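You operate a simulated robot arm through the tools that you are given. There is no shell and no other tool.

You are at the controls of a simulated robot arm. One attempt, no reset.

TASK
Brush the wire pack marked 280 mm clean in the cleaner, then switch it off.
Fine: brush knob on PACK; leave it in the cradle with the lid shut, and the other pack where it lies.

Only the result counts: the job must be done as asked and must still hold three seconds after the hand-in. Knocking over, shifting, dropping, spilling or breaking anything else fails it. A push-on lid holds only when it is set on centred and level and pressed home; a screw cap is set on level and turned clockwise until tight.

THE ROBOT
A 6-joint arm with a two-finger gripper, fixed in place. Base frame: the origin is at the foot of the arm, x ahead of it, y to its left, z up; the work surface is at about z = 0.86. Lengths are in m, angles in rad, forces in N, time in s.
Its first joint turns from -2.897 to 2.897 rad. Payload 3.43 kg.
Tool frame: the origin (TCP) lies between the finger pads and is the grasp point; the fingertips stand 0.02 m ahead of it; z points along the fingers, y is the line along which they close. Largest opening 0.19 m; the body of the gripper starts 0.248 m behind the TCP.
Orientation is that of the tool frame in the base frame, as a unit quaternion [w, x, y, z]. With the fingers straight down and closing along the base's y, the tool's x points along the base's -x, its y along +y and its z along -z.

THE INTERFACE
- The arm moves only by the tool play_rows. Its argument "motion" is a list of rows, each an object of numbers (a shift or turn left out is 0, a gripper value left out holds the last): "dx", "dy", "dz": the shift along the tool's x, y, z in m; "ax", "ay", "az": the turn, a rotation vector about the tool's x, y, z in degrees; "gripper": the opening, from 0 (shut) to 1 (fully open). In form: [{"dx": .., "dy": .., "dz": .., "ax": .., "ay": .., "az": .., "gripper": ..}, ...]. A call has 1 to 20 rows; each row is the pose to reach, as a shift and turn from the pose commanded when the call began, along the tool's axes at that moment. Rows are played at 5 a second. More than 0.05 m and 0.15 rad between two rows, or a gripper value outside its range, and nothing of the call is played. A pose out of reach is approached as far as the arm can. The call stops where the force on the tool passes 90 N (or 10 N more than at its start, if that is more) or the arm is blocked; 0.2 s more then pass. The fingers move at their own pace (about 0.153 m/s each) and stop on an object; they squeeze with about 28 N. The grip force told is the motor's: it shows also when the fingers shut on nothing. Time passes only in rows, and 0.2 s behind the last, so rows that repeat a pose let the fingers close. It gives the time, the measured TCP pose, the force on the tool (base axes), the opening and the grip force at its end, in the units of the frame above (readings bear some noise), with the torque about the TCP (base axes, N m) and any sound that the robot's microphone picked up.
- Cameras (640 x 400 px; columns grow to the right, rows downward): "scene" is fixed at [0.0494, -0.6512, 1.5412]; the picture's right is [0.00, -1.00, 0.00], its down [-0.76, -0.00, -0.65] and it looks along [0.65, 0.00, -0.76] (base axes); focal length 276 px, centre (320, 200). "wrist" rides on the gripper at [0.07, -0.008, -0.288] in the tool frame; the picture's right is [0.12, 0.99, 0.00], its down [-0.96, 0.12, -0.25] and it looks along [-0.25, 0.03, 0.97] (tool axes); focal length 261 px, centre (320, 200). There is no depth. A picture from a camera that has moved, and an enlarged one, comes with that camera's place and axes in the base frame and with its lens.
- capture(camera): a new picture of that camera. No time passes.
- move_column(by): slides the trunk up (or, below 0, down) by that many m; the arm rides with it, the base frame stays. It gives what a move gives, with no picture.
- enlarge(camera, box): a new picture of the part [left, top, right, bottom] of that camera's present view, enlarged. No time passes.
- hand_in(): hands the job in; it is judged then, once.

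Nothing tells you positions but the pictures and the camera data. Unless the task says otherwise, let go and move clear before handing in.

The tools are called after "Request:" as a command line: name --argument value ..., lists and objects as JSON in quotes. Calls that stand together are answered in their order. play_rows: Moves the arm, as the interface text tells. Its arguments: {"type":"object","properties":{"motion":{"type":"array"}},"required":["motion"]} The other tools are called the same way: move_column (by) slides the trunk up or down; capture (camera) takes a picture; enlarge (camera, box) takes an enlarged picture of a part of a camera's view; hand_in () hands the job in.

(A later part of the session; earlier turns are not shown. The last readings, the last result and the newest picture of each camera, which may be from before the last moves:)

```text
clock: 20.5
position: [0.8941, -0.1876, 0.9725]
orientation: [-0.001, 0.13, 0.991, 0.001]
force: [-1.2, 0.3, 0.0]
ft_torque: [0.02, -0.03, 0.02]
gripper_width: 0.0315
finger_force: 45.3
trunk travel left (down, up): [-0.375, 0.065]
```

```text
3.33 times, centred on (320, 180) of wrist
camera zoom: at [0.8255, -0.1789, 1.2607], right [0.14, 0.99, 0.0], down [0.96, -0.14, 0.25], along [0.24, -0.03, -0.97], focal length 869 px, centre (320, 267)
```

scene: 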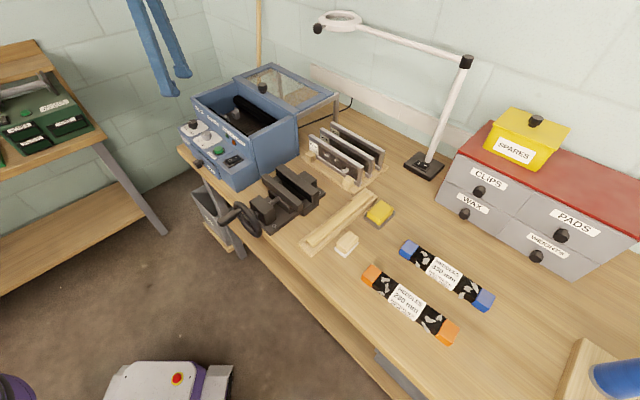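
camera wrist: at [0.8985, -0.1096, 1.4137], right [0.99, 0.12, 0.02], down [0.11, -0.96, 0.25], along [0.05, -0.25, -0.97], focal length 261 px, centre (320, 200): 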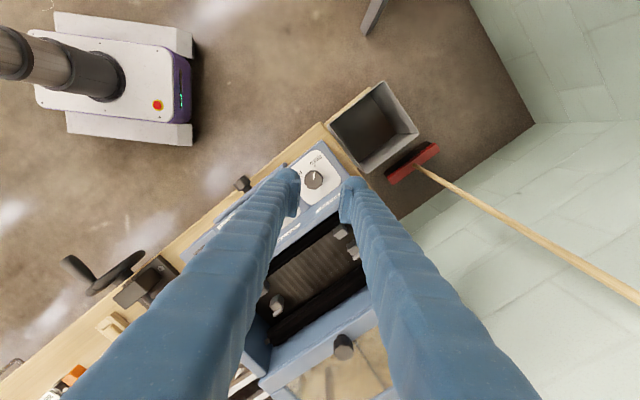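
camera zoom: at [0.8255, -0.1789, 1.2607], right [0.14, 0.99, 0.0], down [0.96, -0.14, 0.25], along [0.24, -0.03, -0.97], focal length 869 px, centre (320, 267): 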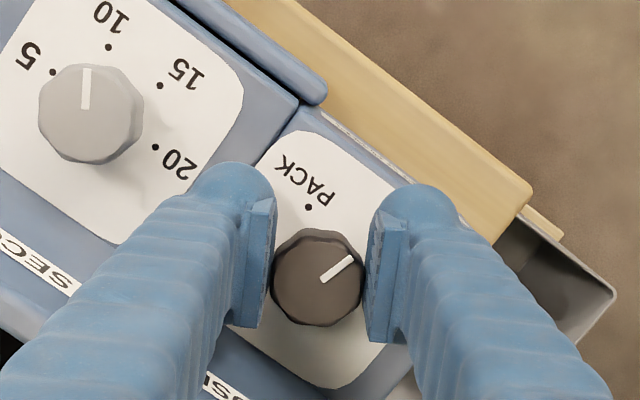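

The knob turned 30° cleanly. I'll release, lift, swing the jaws back 60° above the wall height and look before the second bite.

Request:
play_rows --motion '[{"gripper": 0.235}, {"gripper": 0.235}, {"dz": -0.04}, {"dz": -0.08}, {"dz": -0.115}, {"dx": -0.0004, "dy": 0.0015, "dz": -0.115, "az": 7.5}, {"dx": -0.0008, "dy": 0.003, "dz": -0.115, "az": 15}, {"dx": -0.0013, "dy": 0.0045, "dz": -0.115, "az": 22.5}, {"dx": -0.0017, "dy": 0.006, "dz": -0.115, "az": 30}, {"dx": -0.0021, "dy": 0.0074, "dz": -0.115, "az": 37.5}, {"dx": -0.0025, "dy": 0.0089, "dz": -0.115, "az": 45}, {"dx": -0.003, "dy": 0.0104, "dz": -0.115, "az": 52.5}, {"dx": -0.0034, "dy": 0.0119, "dz": -0.115, "az": 60}, {"dx": -0.0034, "dy": 0.0119, "dz": -0.115, "az": 60}]'

Request:
enlarge --camera "wrist" --box '[260, 120, 380, 240]'

Request:
enlarge --camera "scene" --box '[160, 90, 240, 170]'

```text
clock: 23.5
position: [0.9019, -0.1774, 1.0877]
orientation: [-0.001, 0.61, 0.793, 0.001]
force: [-0.2, -0.2, 0.1]
ft_torque: [0.01, 0.01, -0.03]
gripper_width: 0.0449
finger_force: 0.0
trunk travel left (down, up): [-0.375, 0.065]
```

```text
3.33 times, centred on (320, 180) of wrist
camera zoom: at [0.8761, -0.1128, 1.3759], right [0.93, 0.37, 0.0], down [0.36, -0.9, 0.24], along [0.09, -0.23, -0.97], focal length 869 px, centre (320, 267)
```

zoom: 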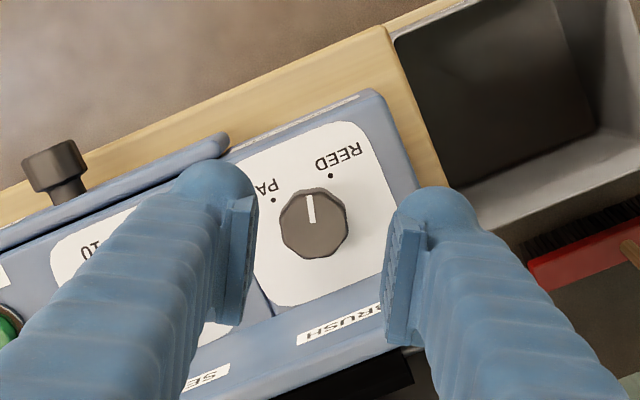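

```text
5.00 times, centred on (200, 130) of scene
camera zoom: at [0.0494, -0.6512, 1.5412], right [0.0, -1.0, 0.0], down [-0.76, 0.0, -0.65], along [0.65, 0.0, -0.76], focal length 1381 px, centre (920, 550)
```

zoom: 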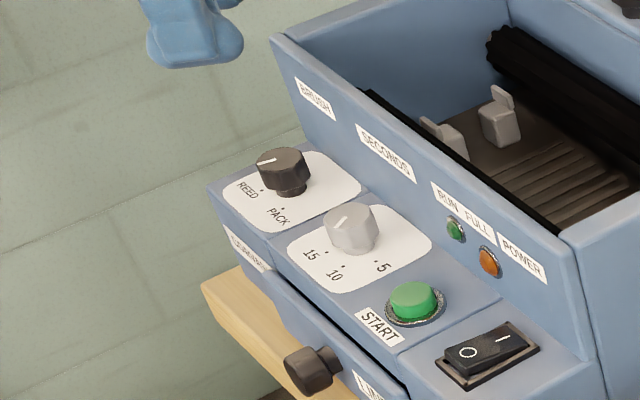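

Pointer is a third of the way round. Descending again for the second bite, with a small sideways correction.

Request:
play_rows --motion '[{"dy": -0.0025, "dz": 0.02}, {"dy": -0.0025, "dz": 0.045}, {"dy": -0.0025, "dz": 0.07}, {"dy": -0.0025, "dz": 0.09}, {"dy": -0.0025, "dz": 0.105}, {"dy": -0.0025, "dz": 0.115}]'

Request:
enlarge --camera "wrist" --box '[260, 120, 380, 240]'

```text
clock: 24.9
position: [0.8989, -0.1793, 0.9725]
orientation: [-0.001, 0.608, 0.794, 0.001]
force: [0.1, 0.6, -0.5]
ft_torque: [-0.01, 0.01, -0.02]
gripper_width: 0.0444
finger_force: 0.0
trunk travel left (down, up): [-0.375, 0.065]
```

```text
3.33 times, centred on (320, 180) of wrist
camera zoom: at [0.873, -0.1134, 1.2609], right [0.93, 0.37, 0.0], down [0.36, -0.9, 0.24], along [0.09, -0.23, -0.97], focal length 869 px, centre (320, 267)
```

zoom: 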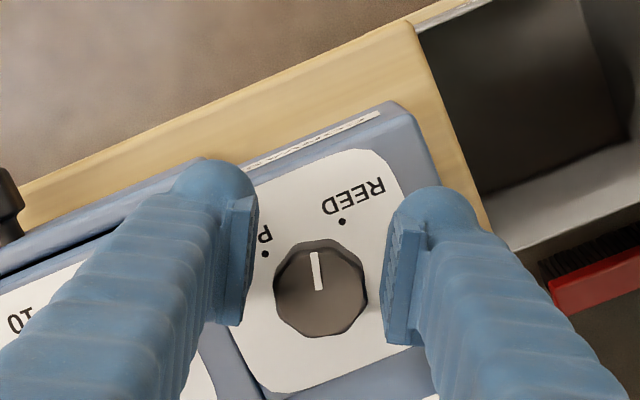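

No contact with the wall. Gripping and turning the remaining 60°.

Request:
play_rows --motion '[{"gripper": 0}, {"gripper": 0}, {"dx": -0.0001, "dy": -0.0016, "az": -7.5}, {"dx": -0.0004, "dy": -0.0031, "az": -15}, {"dx": -0.0009, "dy": -0.0046, "az": -22.5}, {"dx": -0.0016, "dy": -0.006, "az": -30}, {"dx": -0.0025, "dy": -0.0073, "az": -37.5}, {"dx": -0.0035, "dy": -0.0085, "az": -45}, {"dx": -0.0047, "dy": -0.0095, "az": -52.5}, {"dx": -0.006, "dy": -0.0104, "az": -60}, {"dx": -0.006, "dy": -0.0104, "az": -60}]'

Request:
enlarge --camera "wrist" --box '[260, 120, 380, 240]'

```text
clock: 27.3
position: [0.8913, -0.1861, 0.9734]
orientation: [0.0, 0.13, 0.992, 0.001]
force: [11.4, -4.7, 5.6]
ft_torque: [-0.09, -0.15, -0.02]
gripper_width: 0.0313
finger_force: 45.2
trunk travel left (down, up): [-0.375, 0.065]
```

```text
3.33 times, centred on (320, 180) of wrist
camera zoom: at [0.8213, -0.178, 1.2607], right [0.14, 0.99, 0.0], down [0.96, -0.14, 0.25], along [0.25, -0.03, -0.97], focal length 869 px, centre (320, 267)
```

zoom: 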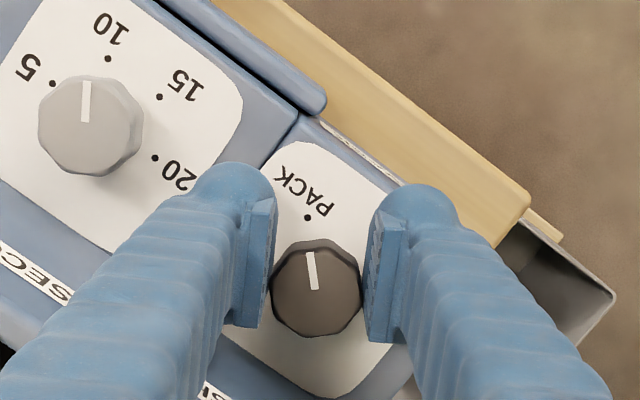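

The pointer now lies on PACK (within about 2°). I'll let go, lift clear, and verify.

Request:
play_rows --motion '[{"gripper": 0.235}, {"gripper": 0.235}, {"dz": -0.04}, {"dz": -0.08}, {"dz": -0.12}, {"dz": -0.165}, {"dz": -0.21}, {"dz": -0.235, "gripper": 0.5}]'

Request:
enlarge --camera "scene" --box '[170, 100, 260, 190]'

Request:
enlarge --camera "wrist" --box '[260, 120, 380, 240]'

```text
clock: 29.1
position: [0.8907, -0.1859, 1.2081]
orientation: [0.0, 0.13, 0.992, 0.001]
force: [-0.3, 0.3, 0.0]
ft_torque: [0.0, 0.02, 0.04]
gripper_width: 0.0949
finger_force: 0.1
trunk travel left (down, up): [-0.375, 0.065]
```

```text
4.44 times, centred on (215, 145) of scene
camera zoom: at [0.0494, -0.6512, 1.5412], right [0.0, -1.0, 0.0], down [-0.76, 0.0, -0.65], along [0.65, 0.0, -0.76], focal length 1227 px, centre (787, 444)
```

zoom: 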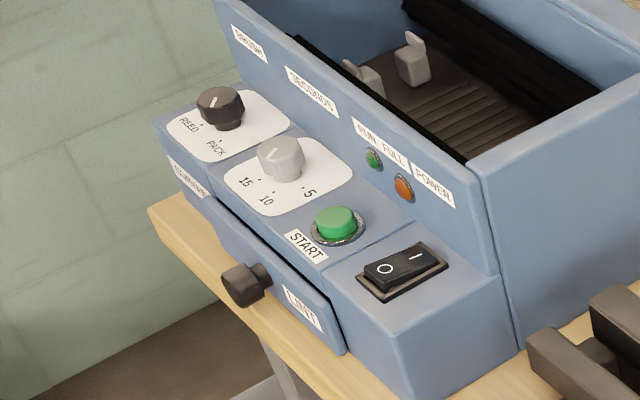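

```text
3.33 times, centred on (320, 180) of wrist
camera zoom: at [0.8213, -0.1773, 1.4961], right [0.14, 0.99, 0.0], down [0.96, -0.14, 0.25], along [0.24, -0.03, -0.97], focal length 869 px, centre (320, 267)
```

zoom: 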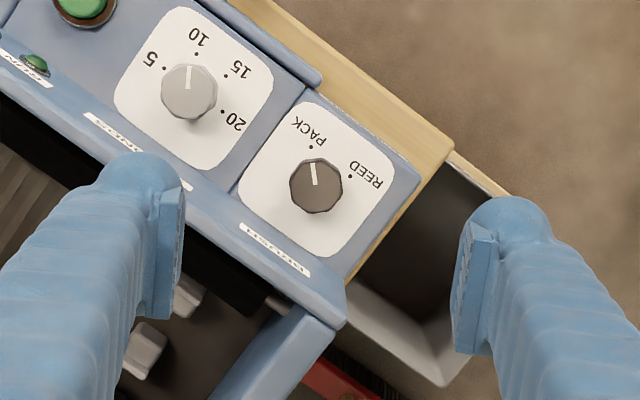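

Brush knob reads PACK. Now travelling over to the packs for a top view of the 280 mm one.

Request:
play_rows --motion '[{"dx": 0.0224, "dy": -0.04305, "az": -3.55, "gripper": 0.5}, {"dx": 0.0448, "dy": -0.0861, "az": -7.1}, {"dx": 0.0672, "dy": -0.12915, "az": -10.65}, {"dx": 0.0896, "dy": -0.1722, "az": -14.2}, {"dx": 0.112, "dy": -0.21525, "az": -17.75}, {"dx": 0.1344, "dy": -0.2583, "az": -21.3}, {"dx": 0.1568, "dy": -0.30135, "az": -24.85}, {"dx": 0.1792, "dy": -0.3444, "az": -28.4}, {"dx": 0.2016, "dy": -0.38745, "az": -31.95}, {"dx": 0.224, "dy": -0.4305, "az": -35.5}, {"dx": 0.2464, "dy": -0.47355, "az": -39.05}, {"dx": 0.2688, "dy": -0.5166, "az": -42.6}, {"dx": 0.2912, "dy": -0.55965, "az": -46.15}, {"dx": 0.3136, "dy": -0.6027, "az": -49.7}, {"dx": 0.336, "dy": -0.64575, "az": -53.25}, {"dx": 0.3584, "dy": -0.6888, "az": -56.8}, {"dx": 0.3808, "dy": -0.73185, "az": -60.35}, {"dx": 0.4032, "dy": -0.7749, "az": -64}]'

Request:
capture --camera "wrist"

Request:
capture --camera "scene"

```text
clock: 32.9
position: [0.2984, -0.8313, 1.2046]
orientation: [0.001, -0.415, 0.91, 0.002]
force: [0.0, -0.6, -0.5]
ft_torque: [0.07, -0.13, 0.0]
gripper_width: 0.0952
finger_force: 0.1
trunk travel left (down, up): [-0.375, 0.065]
```

```text
taken
camera wrist: at [0.2592, -0.8925, 1.4933], right [-0.83, 0.56, 0.0], down [0.54, 0.8, 0.25], along [0.14, 0.21, -0.97], focal length 261 px, centre (320, 200)
```

wrist: 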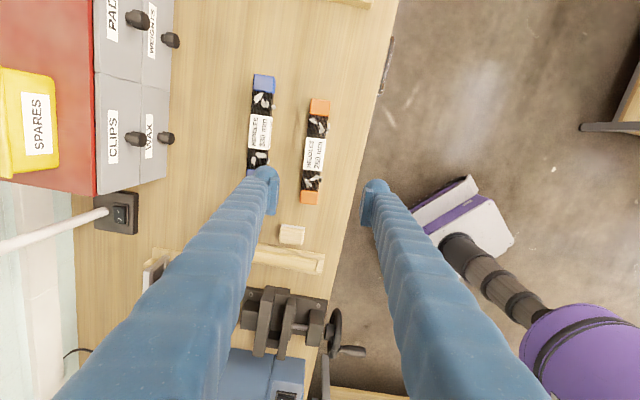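

```text
taken
```

scene: 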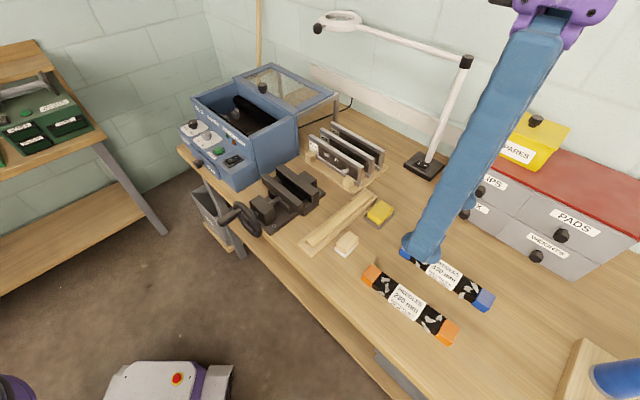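

Request:
enlarge --camera "wrist" --box '[240, 60, 370, 220]'

Request:
enlarge --camera "scene" --box '[350, 230, 510, 350]'

```text
2.50 times, centred on (305, 140) of wrist
camera zoom: at [0.2592, -0.8925, 1.4933], right [-0.83, 0.56, 0.0], down [0.54, 0.8, 0.25], along [0.14, 0.21, -0.97], focal length 652 px, centre (358, 350)
```

zoom: 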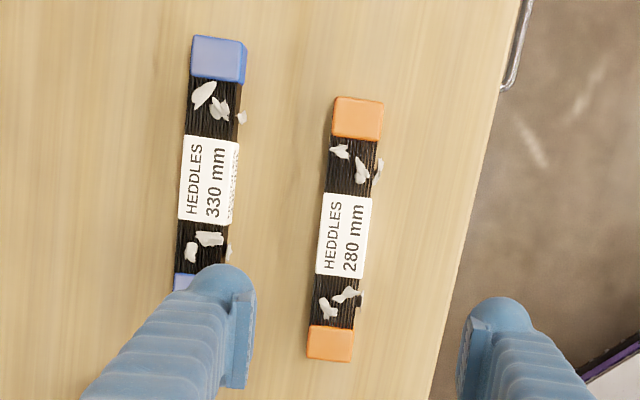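

```text
3.33 times, centred on (430, 290) of scene
camera zoom: at [0.0494, -0.6512, 1.5412], right [0.0, -1.0, 0.0], down [-0.76, 0.0, -0.65], along [0.65, 0.0, -0.76], focal length 920 px, centre (-47, -100)
```

zoom: 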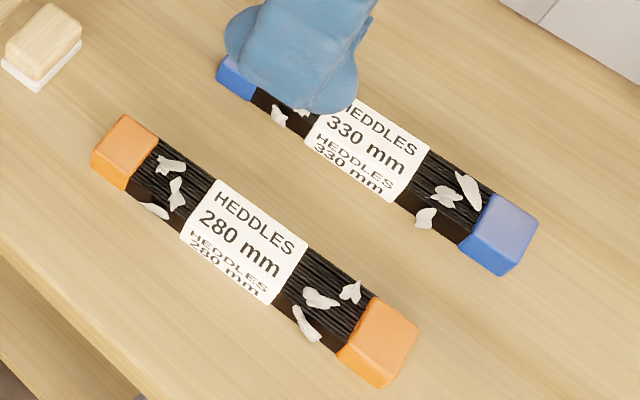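

The 280 mm pack runs at about 49°, centre about (0.297, -0.861), top at z≈0.892, ~4 cm wide. Before picking I want to know the finger shape, to see how it fits between the brushes.

Request:
enlarge --camera "scene" --box '[380, 130, 540, 280]'

Request:
enlarge --camera "wrist" --box '[200, 150, 300, 250]'

```text
2.67 times, centred on (460, 205) of scene
camera zoom: at [0.0494, -0.6512, 1.5412], right [0.0, -1.0, 0.0], down [-0.76, 0.0, -0.65], along [0.65, 0.0, -0.76], focal length 736 px, centre (-53, 187)
```

zoom: 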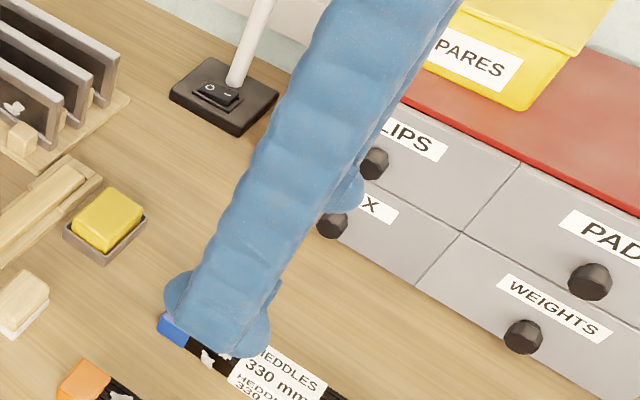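

```text
4.00 times, centred on (250, 200) of wrist
camera zoom: at [0.2592, -0.8925, 1.4933], right [-0.83, 0.56, 0.0], down [0.54, 0.8, 0.25], along [0.14, 0.21, -0.97], focal length 1043 px, centre (600, 200)
```

zoom: 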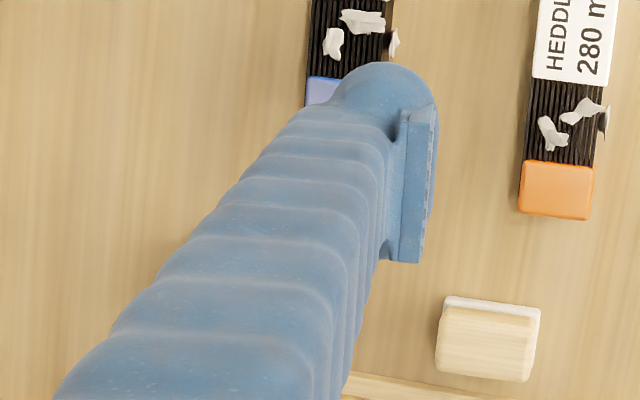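

I'll zoom the scene camera hard into the hopper to see brushes and cradle clips.

Request:
enlarge --camera "scene" --box '[215, 85, 305, 140]'

Request:
enlarge --camera "scene" --box '[222, 105, 252, 130]'

```text
7.11 times, centred on (260, 112) of scene
camera zoom: at [0.0494, -0.6512, 1.5412], right [0.0, -1.0, 0.0], down [-0.76, 0.0, -0.65], along [0.65, 0.0, -0.76], focal length 1964 px, centre (747, 822)
```

zoom: 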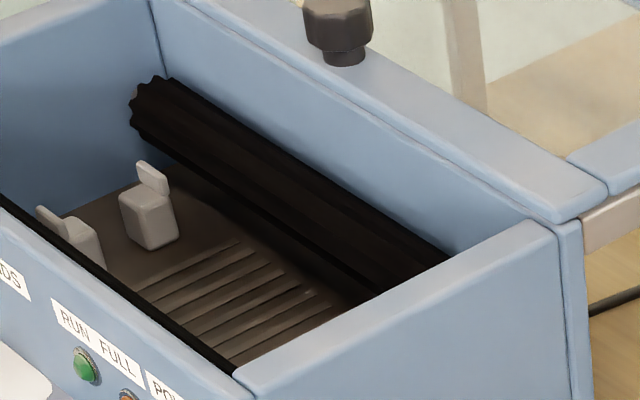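

```text
16.00 times, centred on (237, 118) of scene
camera zoom: at [0.0494, -0.6512, 1.5412], right [0.0, -1.0, 0.0], down [-0.76, 0.0, -0.65], along [0.65, 0.0, -0.76], focal length 4418 px, centre (1648, 1520)
```

zoom: 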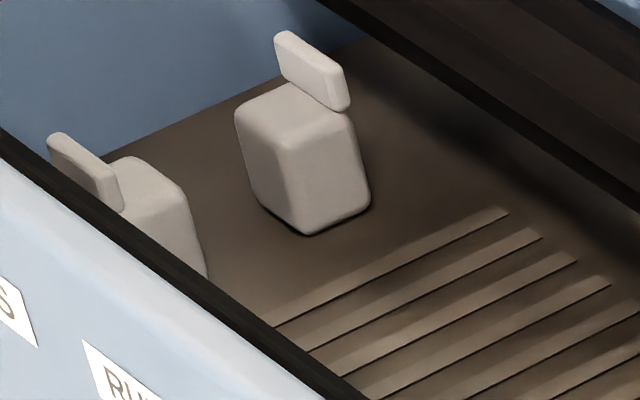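

The cradle has posts with side tabs to hold the caps, and the brushes leave little room, so I'll grip the pack shallowly (top ~1 cm). Moving above the 280 mm pack's centre now.

Request:
play_rows --motion '[{"dx": 0.012, "dy": -0.0091, "dz": 0.02, "gripper": 0.37}, {"dx": 0.0233, "dy": -0.0182, "dz": 0.05}, {"dx": 0.0233, "dy": -0.0182, "dz": 0.09}, {"dx": 0.0233, "dy": -0.0182, "dz": 0.13}, {"dx": 0.0233, "dy": -0.0182, "dz": 0.155}]'

Request:
capture --camera "wrist"

Request:
enlarge --camera "wrist" --box '[230, 30, 410, 280]'

```text
clock: 34.1
position: [0.2992, -0.8609, 1.051]
orientation: [0.0, -0.415, 0.91, 0.001]
force: [-0.1, -0.4, -0.6]
ft_torque: [0.04, 0.01, 0.0]
gripper_width: 0.0704
finger_force: 0.0
trunk travel left (down, up): [-0.375, 0.065]
```

```text
taken
camera wrist: at [0.2595, -0.9206, 1.3391], right [-0.83, 0.56, 0.0], down [0.54, 0.8, 0.25], along [0.14, 0.21, -0.97], focal length 261 px, centre (320, 200)
```

wrist: 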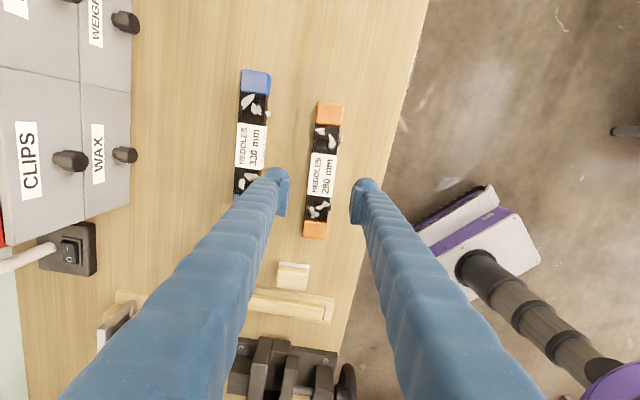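

```text
1.60 times, centred on (320, 155) of wrist
camera zoom: at [0.2595, -0.9206, 1.3391], right [-0.83, 0.56, 0.0], down [0.54, 0.8, 0.25], along [0.14, 0.21, -0.97], focal length 417 px, centre (320, 272)
```

zoom: 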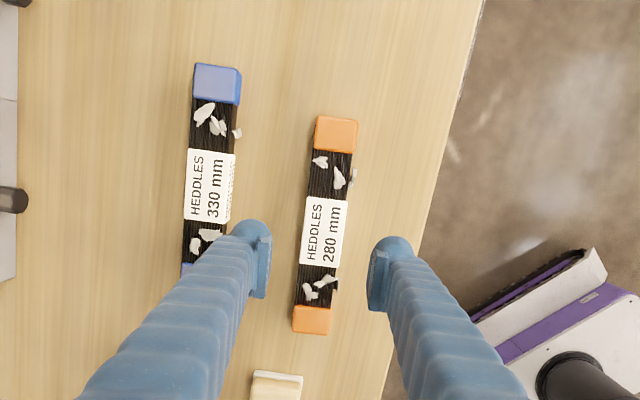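

Centred within 4 mm and well aligned. Lowering with jaws open 7 cm, stopping just around the pack top to check depth.

Request:
play_rows --motion '[{"dx": 0.001, "dy": 0.0035, "dz": 0.03}, {"dx": 0.001, "dy": 0.0035, "dz": 0.07}, {"dx": 0.001, "dy": 0.0035, "dz": 0.105}, {"dx": 0.001, "dy": 0.0035, "dz": 0.13}, {"dx": 0.001, "dy": 0.0035, "dz": 0.147}]'

Request:
enlarge --camera "scene" --box '[340, 210, 520, 360]'

Request:
enlarge --camera "wrist" --box '[230, 30, 410, 280]'

```text
clock: 35.3
position: [0.2951, -0.8595, 0.9035]
orientation: [0.001, -0.414, 0.91, 0.002]
force: [-0.2, 0.6, 0.0]
ft_torque: [0.02, 0.02, -0.01]
gripper_width: 0.0705
finger_force: 0.1
trunk travel left (down, up): [-0.375, 0.065]
```

```text
2.67 times, centred on (430, 285) of scene
camera zoom: at [0.0494, -0.6512, 1.5412], right [0.0, -1.0, 0.0], down [-0.76, 0.0, -0.65], along [0.65, 0.0, -0.76], focal length 736 px, centre (27, -27)
```

zoom: 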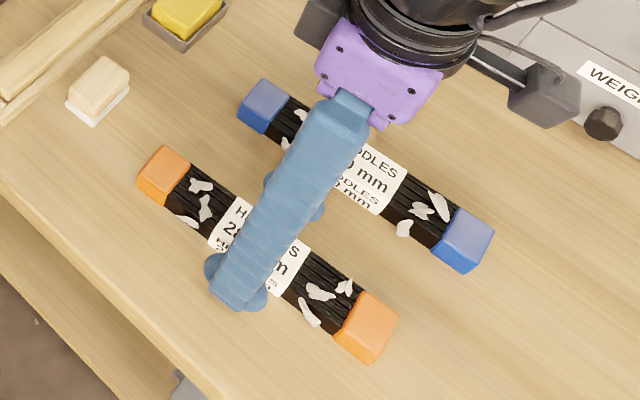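

```text
1.60 times, centred on (320, 155) of wrist
camera zoom: at [0.2562, -0.9191, 1.1916], right [-0.83, 0.56, 0.0], down [0.54, 0.8, 0.25], along [0.14, 0.21, -0.97], focal length 417 px, centre (320, 272)
```

zoom: 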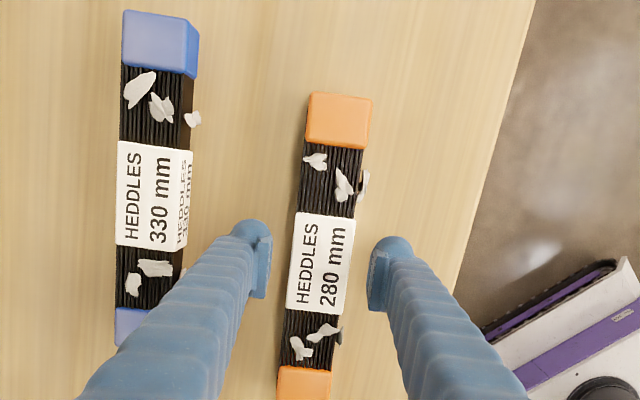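

Request:
enlarge --camera "scene" --box '[410, 300, 470, 350]'

Request:
enlarge --camera "scene" --box '[385, 265, 445, 325]'

```text
8.00 times, centred on (440, 325) of scene
camera zoom: at [0.0494, -0.6512, 1.5412], right [0.0, -1.0, 0.0], down [-0.76, 0.0, -0.65], along [0.65, 0.0, -0.76], focal length 2209 px, centre (-640, -800)
```

zoom: 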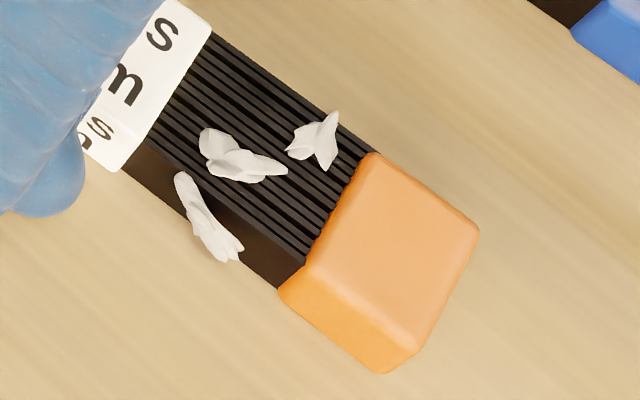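

```text
6.67 times, centred on (415, 295) of scene
camera zoom: at [0.0494, -0.6512, 1.5412], right [0.0, -1.0, 0.0], down [-0.76, 0.0, -0.65], along [0.65, 0.0, -0.76], focal length 1841 px, centre (-313, -433)
```

zoom: 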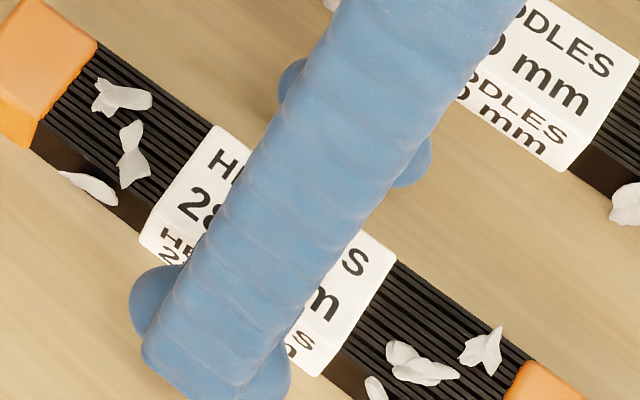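

Pack height is ~3 cm, top ≈0.89. I'll go 5 mm lower for ~1.1 cm of overlap, then close on the label and lift a little.

Request:
play_rows --motion '[{"dz": 0.005}, {"dz": 0.005, "gripper": 0.0}, {"dz": 0.005, "gripper": 0.0}, {"dz": 0.005, "gripper": 0.0}, {"dz": 0.005, "gripper": 0.0}]'

Request:
enlarge --camera "wrist" --box '[230, 30, 410, 280]'

```text
clock: 36.5
position: [0.2954, -0.8593, 0.9088]
orientation: [0.001, -0.414, 0.91, -0.006]
force: [-4.6, 1.4, 78.0]
ft_torque: [0.39, 0.23, -0.01]
gripper_width: 0.0059
finger_force: 28.2
trunk travel left (down, up): [-0.375, 0.065]
```

```text
1.60 times, centred on (320, 155) of wrist
camera zoom: at [0.2542, -0.9166, 1.197], right [-0.83, 0.56, -0.01], down [0.54, 0.8, 0.24], along [0.14, 0.2, -0.97], focal length 417 px, centre (320, 272)
```

zoom: 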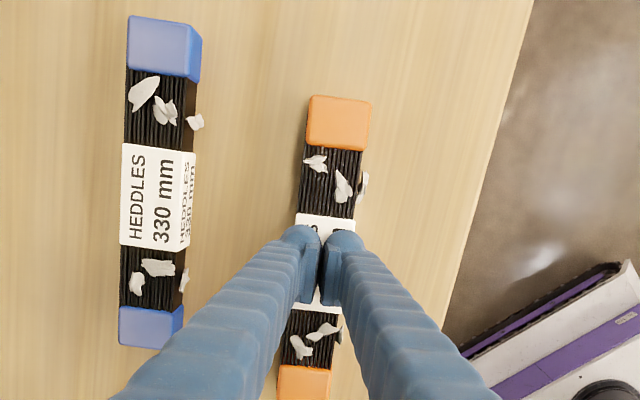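

The fingers rode up onto the pack's top edge: the pads sit higher than the rounded tips. I'll lift off, reopen, and grip about a centimetre deeper.

Request:
play_rows --motion '[{"dz": -0.01}, {"dz": -0.03}, {"dz": -0.03, "gripper": 0.37}, {"dz": -0.03, "gripper": 0.37}]'

Request:
enlarge --camera "wrist" --box '[230, 30, 410, 280]'

```text
clock: 37.5
position: [0.295, -0.8575, 0.9293]
orientation: [0.001, -0.415, 0.91, 0.002]
force: [-0.3, 0.3, -0.7]
ft_torque: [0.05, -0.03, 0.0]
gripper_width: 0.0704
finger_force: 0.0
trunk travel left (down, up): [-0.375, 0.065]
```

```text
1.60 times, centred on (320, 155) of wrist
camera zoom: at [0.2556, -0.9188, 1.217], right [-0.83, 0.56, 0.0], down [0.54, 0.8, 0.25], along [0.14, 0.21, -0.97], focal length 417 px, centre (320, 272)
```

zoom: 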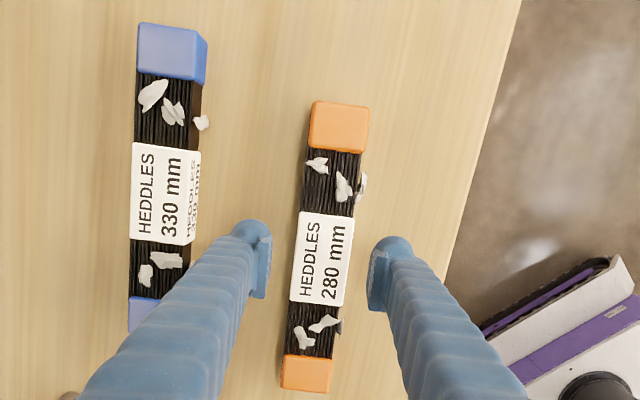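

Request:
play_rows --motion '[{"dz": 0.015}, {"dz": 0.03}, {"dz": 0.04}, {"dz": 0.04, "gripper": 0.0}, {"dz": 0.04, "gripper": 0.0}, {"dz": 0.04, "gripper": 0.0}]'

Request:
enlarge --camera "wrist" --box '[230, 30, 410, 280]'

```text
clock: 38.9
position: [0.2955, -0.8584, 0.8904]
orientation: [0.001, -0.415, 0.91, 0.0]
force: [-0.1, -1.2, 0.4]
ft_torque: [-0.06, 0.05, 0.0]
gripper_width: 0.0433
finger_force: 28.1
trunk travel left (down, up): [-0.375, 0.065]
```

```text
1.60 times, centred on (320, 155) of wrist
camera zoom: at [0.2563, -0.9187, 1.1772], right [-0.83, 0.56, 0.0], down [0.54, 0.8, 0.25], along [0.14, 0.21, -0.97], focal length 417 px, centre (320, 272)
```

zoom: 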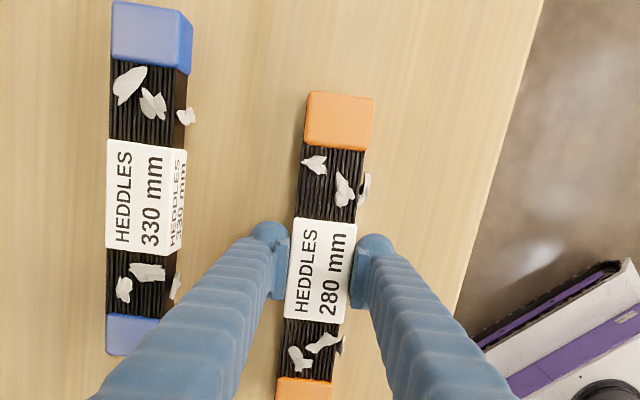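

Gripped at 4.3 cm. Lifting gently and checking the hold.

Request:
play_rows --motion '[{"dz": -0.01, "gripper": 0}, {"dz": -0.03}, {"dz": -0.06}, {"dz": -0.1}, {"dz": -0.14}, {"dz": -0.18}]'

Request:
capture --camera "wrist"

Request:
enlarge --camera "scene" --box '[340, 190, 520, 360]'

```text
clock: 40.3
position: [0.295, -0.8564, 1.0687]
orientation: [0.001, -0.415, 0.91, 0.001]
force: [-0.1, -0.3, -0.1]
ft_torque: [0.0, -0.01, 0.03]
gripper_width: 0.0001
finger_force: 28.2
trunk travel left (down, up): [-0.375, 0.065]
```

```text
taken
camera wrist: at [0.2556, -0.9184, 1.3572], right [-0.83, 0.56, 0.0], down [0.54, 0.8, 0.25], along [0.14, 0.21, -0.97], focal length 261 px, centre (320, 200)
```

wrist: 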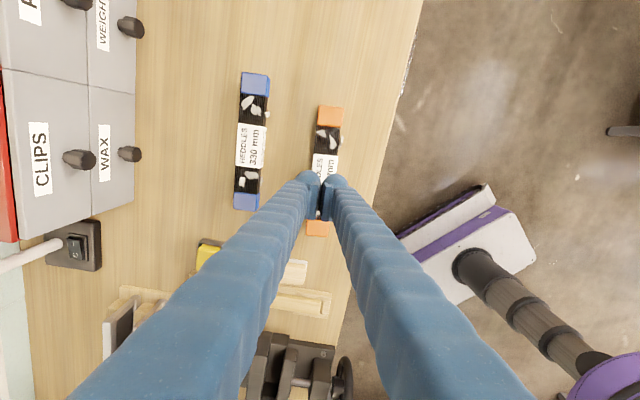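

```text
2.35 times, centred on (430, 275) of scene
camera zoom: at [0.0494, -0.6512, 1.5412], right [0.0, -1.0, 0.0], down [-0.76, 0.0, -0.65], along [0.65, 0.0, -0.76], focal length 650 px, centre (61, 24)
```

zoom: 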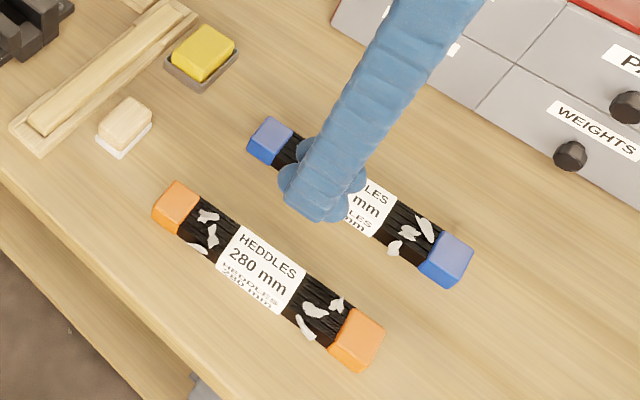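

The pack slipped out — it stayed where it was. I need a deeper grip, so I'll first check finger thickness and the brush gap properly: side view of the fingers in the scene camera.

Request:
play_rows --motion '[{"dx": -0.02, "dy": -0.004, "dz": -0.04, "az": 4, "gripper": 0.0}, {"dx": -0.055, "dy": -0.012, "dz": -0.07, "az": 9}, {"dx": -0.094, "dy": -0.021, "dz": -0.1, "az": 14}, {"dx": -0.133, "dy": -0.031, "dz": -0.13, "az": 19}, {"dx": -0.172, "dy": -0.041, "dz": -0.16, "az": 24}, {"dx": -0.211, "dy": -0.051, "dz": -0.185, "az": 29}, {"dx": -0.25, "dy": -0.061, "dz": -0.21, "az": 34}, {"dx": -0.289, "dy": -0.071, "dz": -0.235, "az": 39}, {"dx": -0.328, "dy": -0.08, "dz": -0.25, "az": 44}, {"dx": -0.363, "dy": -0.0885, "dz": -0.261, "az": 49}, {"dx": -0.363, "dy": -0.0885, "dz": -0.261, "az": 49, "gripper": 0.22}, {"dx": -0.363, "dy": -0.0885, "dz": -0.261, "az": 49, "gripper": 0.22}]'

Request:
capture --camera "scene"

Request:
enlarge --camera "scene" --box '[270, 0, 370, 100]'

```text
refused: row 4 steps farther than a row can; nothing moved
```

```text
taken
```

scene: 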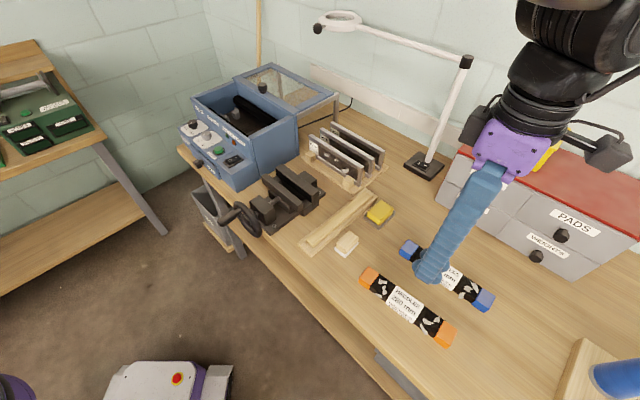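

```text
4.00 times, centred on (320, 50) of scene
camera zoom: at [0.0494, -0.6512, 1.5412], right [0.0, -1.0, 0.0], down [-0.76, 0.0, -0.65], along [0.65, 0.0, -0.76], focal length 1104 px, centre (320, 800)
```

zoom: 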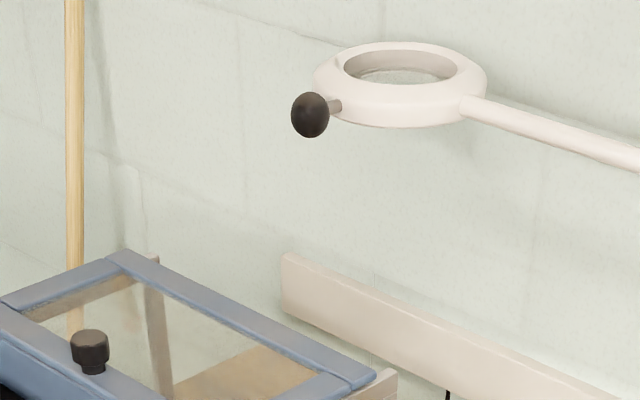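

Request:
play_rows --motion '[{"dx": -0.0303, "dy": -0.0074, "dz": -0.0218, "az": 4.08, "gripper": 0.0}, {"dx": -0.0605, "dy": -0.0148, "dz": -0.0435, "az": 8.17}, {"dx": -0.0908, "dy": -0.0221, "dz": -0.0653, "az": 12.25}, {"dx": -0.121, "dy": -0.0295, "dz": -0.087, "az": 16.33}, {"dx": -0.1513, "dy": -0.0369, "dz": -0.1088, "az": 20.42}, {"dx": -0.1815, "dy": -0.0443, "dz": -0.1305, "az": 24.5}, {"dx": -0.2118, "dy": -0.0516, "dz": -0.1523, "az": 28.58}, {"dx": -0.242, "dy": -0.059, "dz": -0.174, "az": 32.67}, {"dx": -0.2723, "dy": -0.0664, "dz": -0.1958, "az": 36.75}, {"dx": -0.3025, "dy": -0.0738, "dz": -0.2175, "az": 40.83}, {"dx": -0.3328, "dy": -0.0811, "dz": -0.2393, "az": 44.9}, {"dx": -0.363, "dy": -0.0885, "dz": -0.261, "az": 49}, {"dx": -0.363, "dy": -0.0885, "dz": -0.261, "az": 49, "gripper": 0.22}, {"dx": -0.363, "dy": -0.0885, "dz": -0.261, "az": 49, "gripper": 0.22}]'

Request:
capture --camera "scene"

Request:
enlarge --camera "scene" --box '[270, 0, 370, 100]'

```text
clock: 43.3
position: [0.6009, -0.6438, 1.3302]
orientation: [0.0, 0.0, 1.0, 0.002]
force: [0.4, -0.3, -0.1]
ft_torque: [0.01, 0.01, 0.01]
gripper_width: 0.042
finger_force: 0.0
trunk travel left (down, up): [-0.375, 0.065]
```

```text
taken
```

scene: 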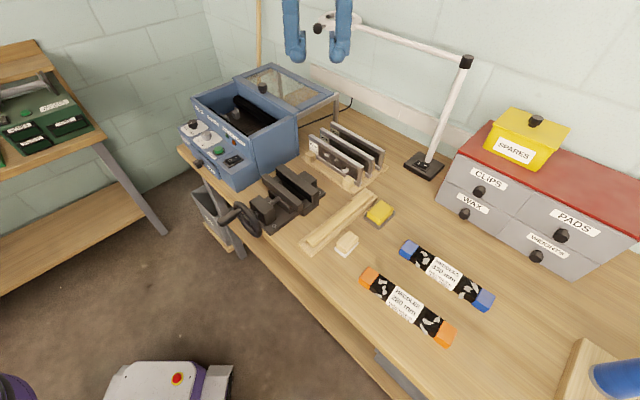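

```text
4.00 times, centred on (320, 50) of scene
camera zoom: at [0.0494, -0.6512, 1.5412], right [0.0, -1.0, 0.0], down [-0.76, 0.0, -0.65], along [0.65, 0.0, -0.76], focal length 1104 px, centre (320, 800)
```

zoom: 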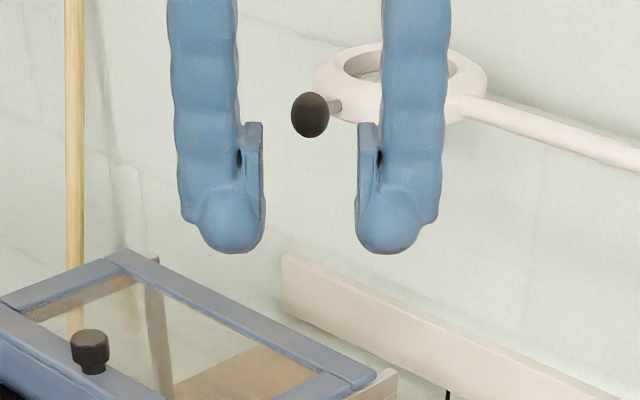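

The side view shows thick sleeves starting ~2 cm above rounded tips. I'll now move over the hopper, check reach there, and look straight down at the brush gap.

Request:
play_rows --motion '[{"dx": -0.0354, "dy": 0.03, "dz": 0.012, "az": -5, "gripper": 0.3}, {"dx": -0.0709, "dy": 0.06, "dz": 0.024, "az": -10}, {"dx": -0.1063, "dy": 0.09, "dz": 0.036, "az": -15}, {"dx": -0.1418, "dy": 0.12, "dz": 0.048, "az": -20}, {"dx": -0.1772, "dy": 0.15, "dz": 0.06, "az": -25}, {"dx": -0.2127, "dy": 0.18, "dz": 0.072, "az": -30}, {"dx": -0.2481, "dy": 0.21, "dz": 0.084, "az": -35}, {"dx": -0.2836, "dy": 0.24, "dz": 0.096, "az": -40}, {"dx": -0.319, "dy": 0.27, "dz": 0.11, "az": -45}, {"dx": -0.319, "dy": 0.27, "dz": 0.14, "az": -45}, {"dx": -0.319, "dy": 0.27, "dz": 0.17, "az": -45}]'

Request:
capture --camera "wrist"

Request:
enlarge --camera "wrist" --box '[220, 60, 420, 260]'

```text
clock: 45.7
position: [0.922, -0.3712, 1.159]
orientation: [-0.001, -0.382, 0.924, 0.001]
force: [0.4, 0.7, -1.0]
ft_torque: [0.06, 0.14, -0.04]
gripper_width: 0.0572
finger_force: 0.1
trunk travel left (down, up): [-0.375, 0.065]
```

```text
taken
camera wrist: at [0.8791, -0.4298, 1.4471], right [-0.79, 0.62, 0.0], down [0.6, 0.76, 0.25], along [0.15, 0.2, -0.97], focal length 261 px, centre (320, 200)
```

wrist: 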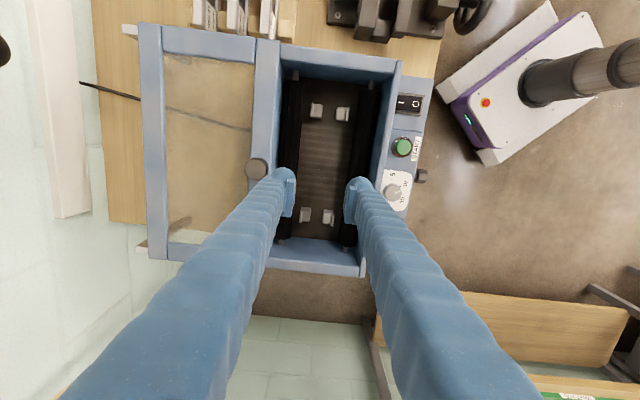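

```text
2.00 times, centred on (320, 160) of wrist
camera zoom: at [0.8791, -0.4298, 1.4471], right [-0.79, 0.62, 0.0], down [0.6, 0.76, 0.25], along [0.15, 0.2, -0.97], focal length 521 px, centre (320, 280)
```

zoom: 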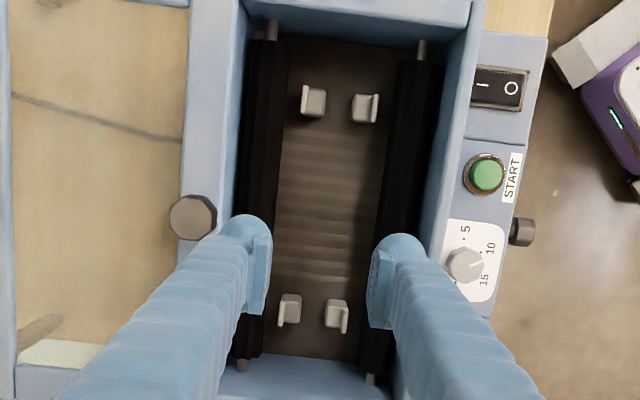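

Reach is fine here and the top view is clear. Zooming on the clips for precise heights.

Request:
enlarge --camera "wrist" --box '[290, 195, 350, 235]'

Request:
enlarge --camera "wrist" --box '[290, 90, 370, 140]'

Request:
enlarge --camera "scene" --box '[222, 105, 252, 130]'

```text
10.00 times, centred on (320, 215) of wrist
camera zoom: at [0.8791, -0.4298, 1.4471], right [-0.79, 0.62, 0.0], down [0.6, 0.76, 0.25], along [0.15, 0.2, -0.97], focal length 2606 px, centre (320, 50)
```

zoom: 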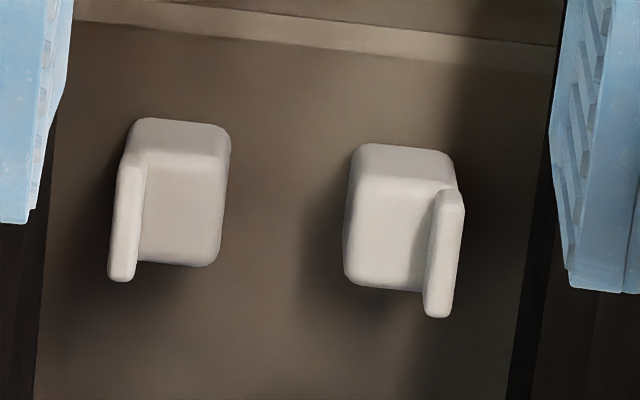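

```text
8.00 times, centred on (330, 115) of wrist
camera zoom: at [0.8791, -0.4298, 1.4471], right [-0.79, 0.62, 0.0], down [0.6, 0.76, 0.25], along [0.15, 0.2, -0.97], focal length 2085 px, centre (240, 880)
```

zoom: 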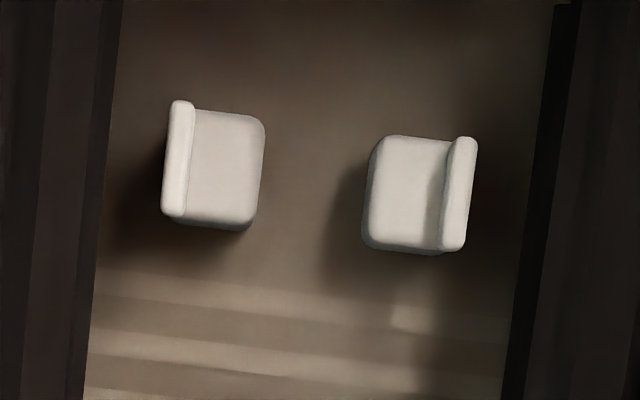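

```text
16.00 times, centred on (237, 118) of scene
camera zoom: at [0.0494, -0.6512, 1.5412], right [0.0, -1.0, 0.0], down [-0.76, 0.0, -0.65], along [0.65, 0.0, -0.76], focal length 4418 px, centre (1648, 1520)
```

zoom: 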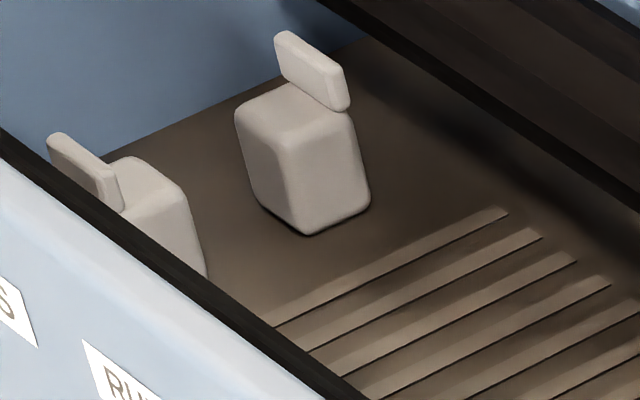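

Posts top out at about z 0.949 with side tabs at 0.964; brushes at ±6.4 cm from the cradle centre. I'll do a dry run with empty jaws (opened just over pack width) to see whether the fingers touch the brushes.

Request:
play_rows --motion '[{"dx": 0.0075, "dy": 0.0044, "dz": 0.03, "gripper": 0.25}, {"dx": 0.0075, "dy": 0.0044, "dz": 0.07}, {"dx": 0.0075, "dy": 0.0044, "dz": 0.11}, {"dx": 0.0075, "dy": 0.0044, "dz": 0.135}]'

Request:
enlarge --camera "wrist" --box '[220, 60, 420, 260]'

Request:
enlarge --camera "scene" --box '[200, 60, 310, 150]'

```text
clock: 46.7
position: [0.9111, -0.3732, 1.0255]
orientation: [0.001, -0.383, 0.924, 0.001]
force: [-0.5, 0.6, -0.4]
ft_torque: [0.0, 0.01, -0.01]
gripper_width: 0.0473
finger_force: 0.1
trunk travel left (down, up): [-0.375, 0.065]
```

```text
2.00 times, centred on (320, 160) of wrist
camera zoom: at [0.8681, -0.4305, 1.3138], right [-0.79, 0.62, 0.0], down [0.6, 0.76, 0.25], along [0.15, 0.2, -0.97], focal length 521 px, centre (320, 280)
```

zoom: 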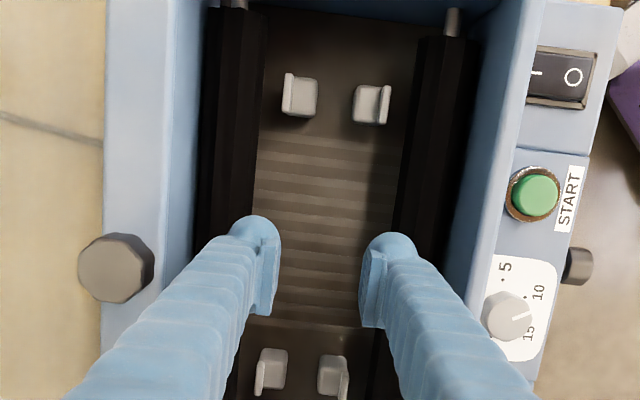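

```text
4.44 times, centred on (255, 105) of scene
camera zoom: at [0.0494, -0.6512, 1.5412], right [0.0, -1.0, 0.0], down [-0.76, 0.0, -0.65], along [0.65, 0.0, -0.76], focal length 1227 px, centre (609, 622)
```

zoom: 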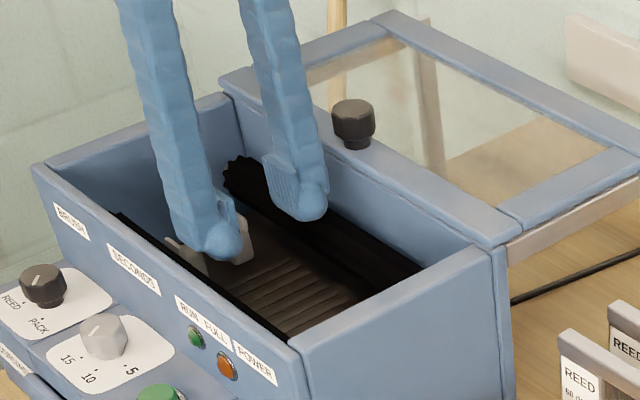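

Fingertips are in the hopper with no contact yet. Lowering in small steps while watching force.

Request:
play_rows --motion '[{"dz": 0.005}, {"dz": 0.01}, {"dz": 0.015}]'

Request:
play_rows --motion '[{"dz": 0.004}, {"dz": 0.008}]'

```text
clock: 47.5
position: [0.9121, -0.3737, 1.0114]
orientation: [0.0, -0.383, 0.924, 0.002]
force: [0.4, 0.1, 0.3]
ft_torque: [0.01, 0.04, 0.04]
gripper_width: 0.0474
finger_force: 0.1
trunk travel left (down, up): [-0.375, 0.065]
```

```text
clock: 48.1
position: [0.9114, -0.3749, 1.0037]
orientation: [0.0, -0.383, 0.924, 0.001]
force: [0.3, -0.5, 0.5]
ft_torque: [0.0, 0.0, 0.01]
gripper_width: 0.0474
finger_force: 0.0
trunk travel left (down, up): [-0.375, 0.065]
```

Request:
play_rows --motion '[{"dz": 0.004}, {"dz": 0.008}]'

Request:
enlarge --camera "scene" --box '[200, 60, 310, 150]'

```text
clock: 48.7
position: [0.9123, -0.3737, 0.9955]
orientation: [0.0, -0.383, 0.924, 0.001]
force: [-0.1, 0.1, -0.6]
ft_torque: [0.0, -0.01, 0.01]
gripper_width: 0.0476
finger_force: 0.0
trunk travel left (down, up): [-0.375, 0.065]
```

```text
4.44 times, centred on (255, 105) of scene
camera zoom: at [0.0494, -0.6512, 1.5412], right [0.0, -1.0, 0.0], down [-0.76, 0.0, -0.65], along [0.65, 0.0, -0.76], focal length 1227 px, centre (609, 622)
```

zoom: 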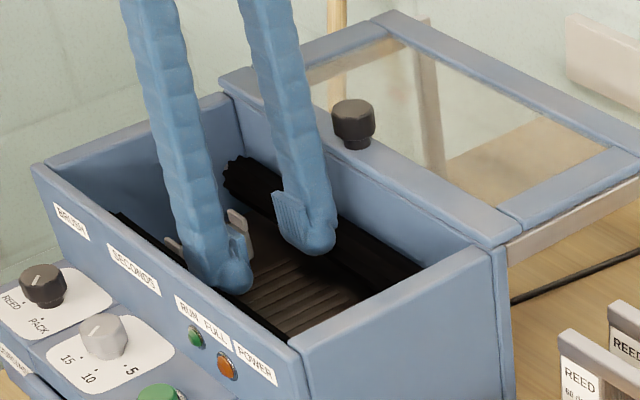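

Request:
play_rows --motion '[{"dz": 0.004}, {"dz": 0.008}]'

Request:
play_rows --motion '[{"dz": 0.004}, {"dz": 0.007}]'

Request:
play_rows --motion '[{"dz": 0.004}, {"dz": 0.007}]'

Request:
enlarge --camera "scene" --box '[200, 60, 310, 150]'

```text
clock: 49.3
position: [0.9121, -0.3747, 0.9908]
orientation: [0.002, -0.383, 0.924, -0.001]
force: [4.9, -3.8, 14.6]
ft_torque: [0.1, 0.18, -0.1]
gripper_width: 0.0364
finger_force: 0.0
trunk travel left (down, up): [-0.375, 0.065]
```

```text
clock: 49.9
position: [0.9119, -0.377, 0.9818]
orientation: [0.001, -0.383, 0.924, 0.0]
force: [9.8, -6.7, 23.9]
ft_torque: [0.16, 0.5, 0.21]
gripper_width: 0.0299
finger_force: 0.1
trunk travel left (down, up): [-0.375, 0.065]
```

```text
clock: 50.5
position: [0.9121, -0.3754, 0.9753]
orientation: [0.0, -0.382, 0.924, 0.0]
force: [10.8, -12.9, 19.8]
ft_torque: [0.27, 0.26, -0.01]
gripper_width: 0.0292
finger_force: 0.1
trunk travel left (down, up): [-0.375, 0.065]
```

```text
4.44 times, centred on (255, 105) of scene
camera zoom: at [0.0494, -0.6512, 1.5412], right [0.0, -1.0, 0.0], down [-0.76, 0.0, -0.65], along [0.65, 0.0, -0.76], focal length 1227 px, centre (609, 622)
```

zoom: 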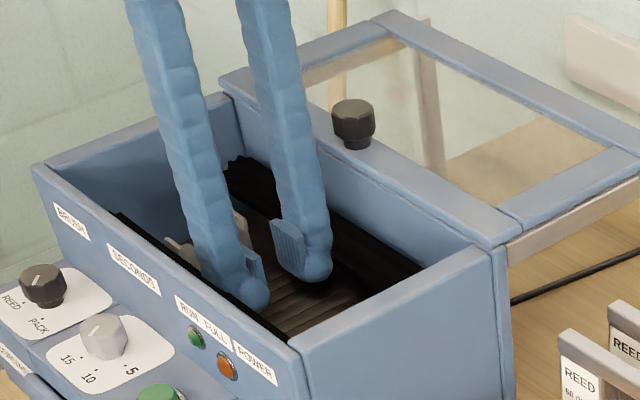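

The brushes do squeeze the fingers inward below TCP z≈0.993, so with the pack held I can only lower to about there — the pack bottom then sits ~1.5–2 cm above the posts, between the tabs. A shallow but firm grip is best. Backing out and returning to the pack.

Request:
play_rows --motion '[{"dz": -0.02}, {"dz": -0.05}, {"dz": -0.09}, {"dz": -0.13}, {"dz": -0.17}, {"dz": -0.21}, {"dz": -0.23, "gripper": 0.37}]'

Request:
enlarge --camera "wrist" --box '[220, 60, 420, 260]'

```text
clock: 52.1
position: [0.9119, -0.3743, 1.2033]
orientation: [0.0, -0.382, 0.924, 0.002]
force: [0.6, 0.4, -0.3]
ft_torque: [0.0, 0.03, 0.02]
gripper_width: 0.0704
finger_force: 0.0
trunk travel left (down, up): [-0.375, 0.065]
```

```text
2.00 times, centred on (320, 160) of wrist
camera zoom: at [0.8689, -0.4322, 1.4912], right [-0.79, 0.62, 0.0], down [0.6, 0.76, 0.25], along [0.15, 0.2, -0.97], focal length 521 px, centre (320, 280)
```

zoom: 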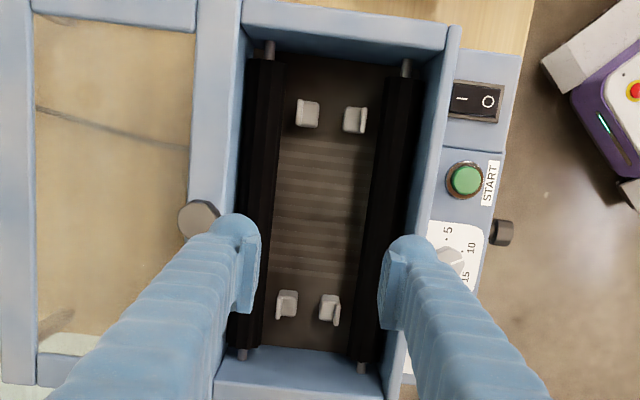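

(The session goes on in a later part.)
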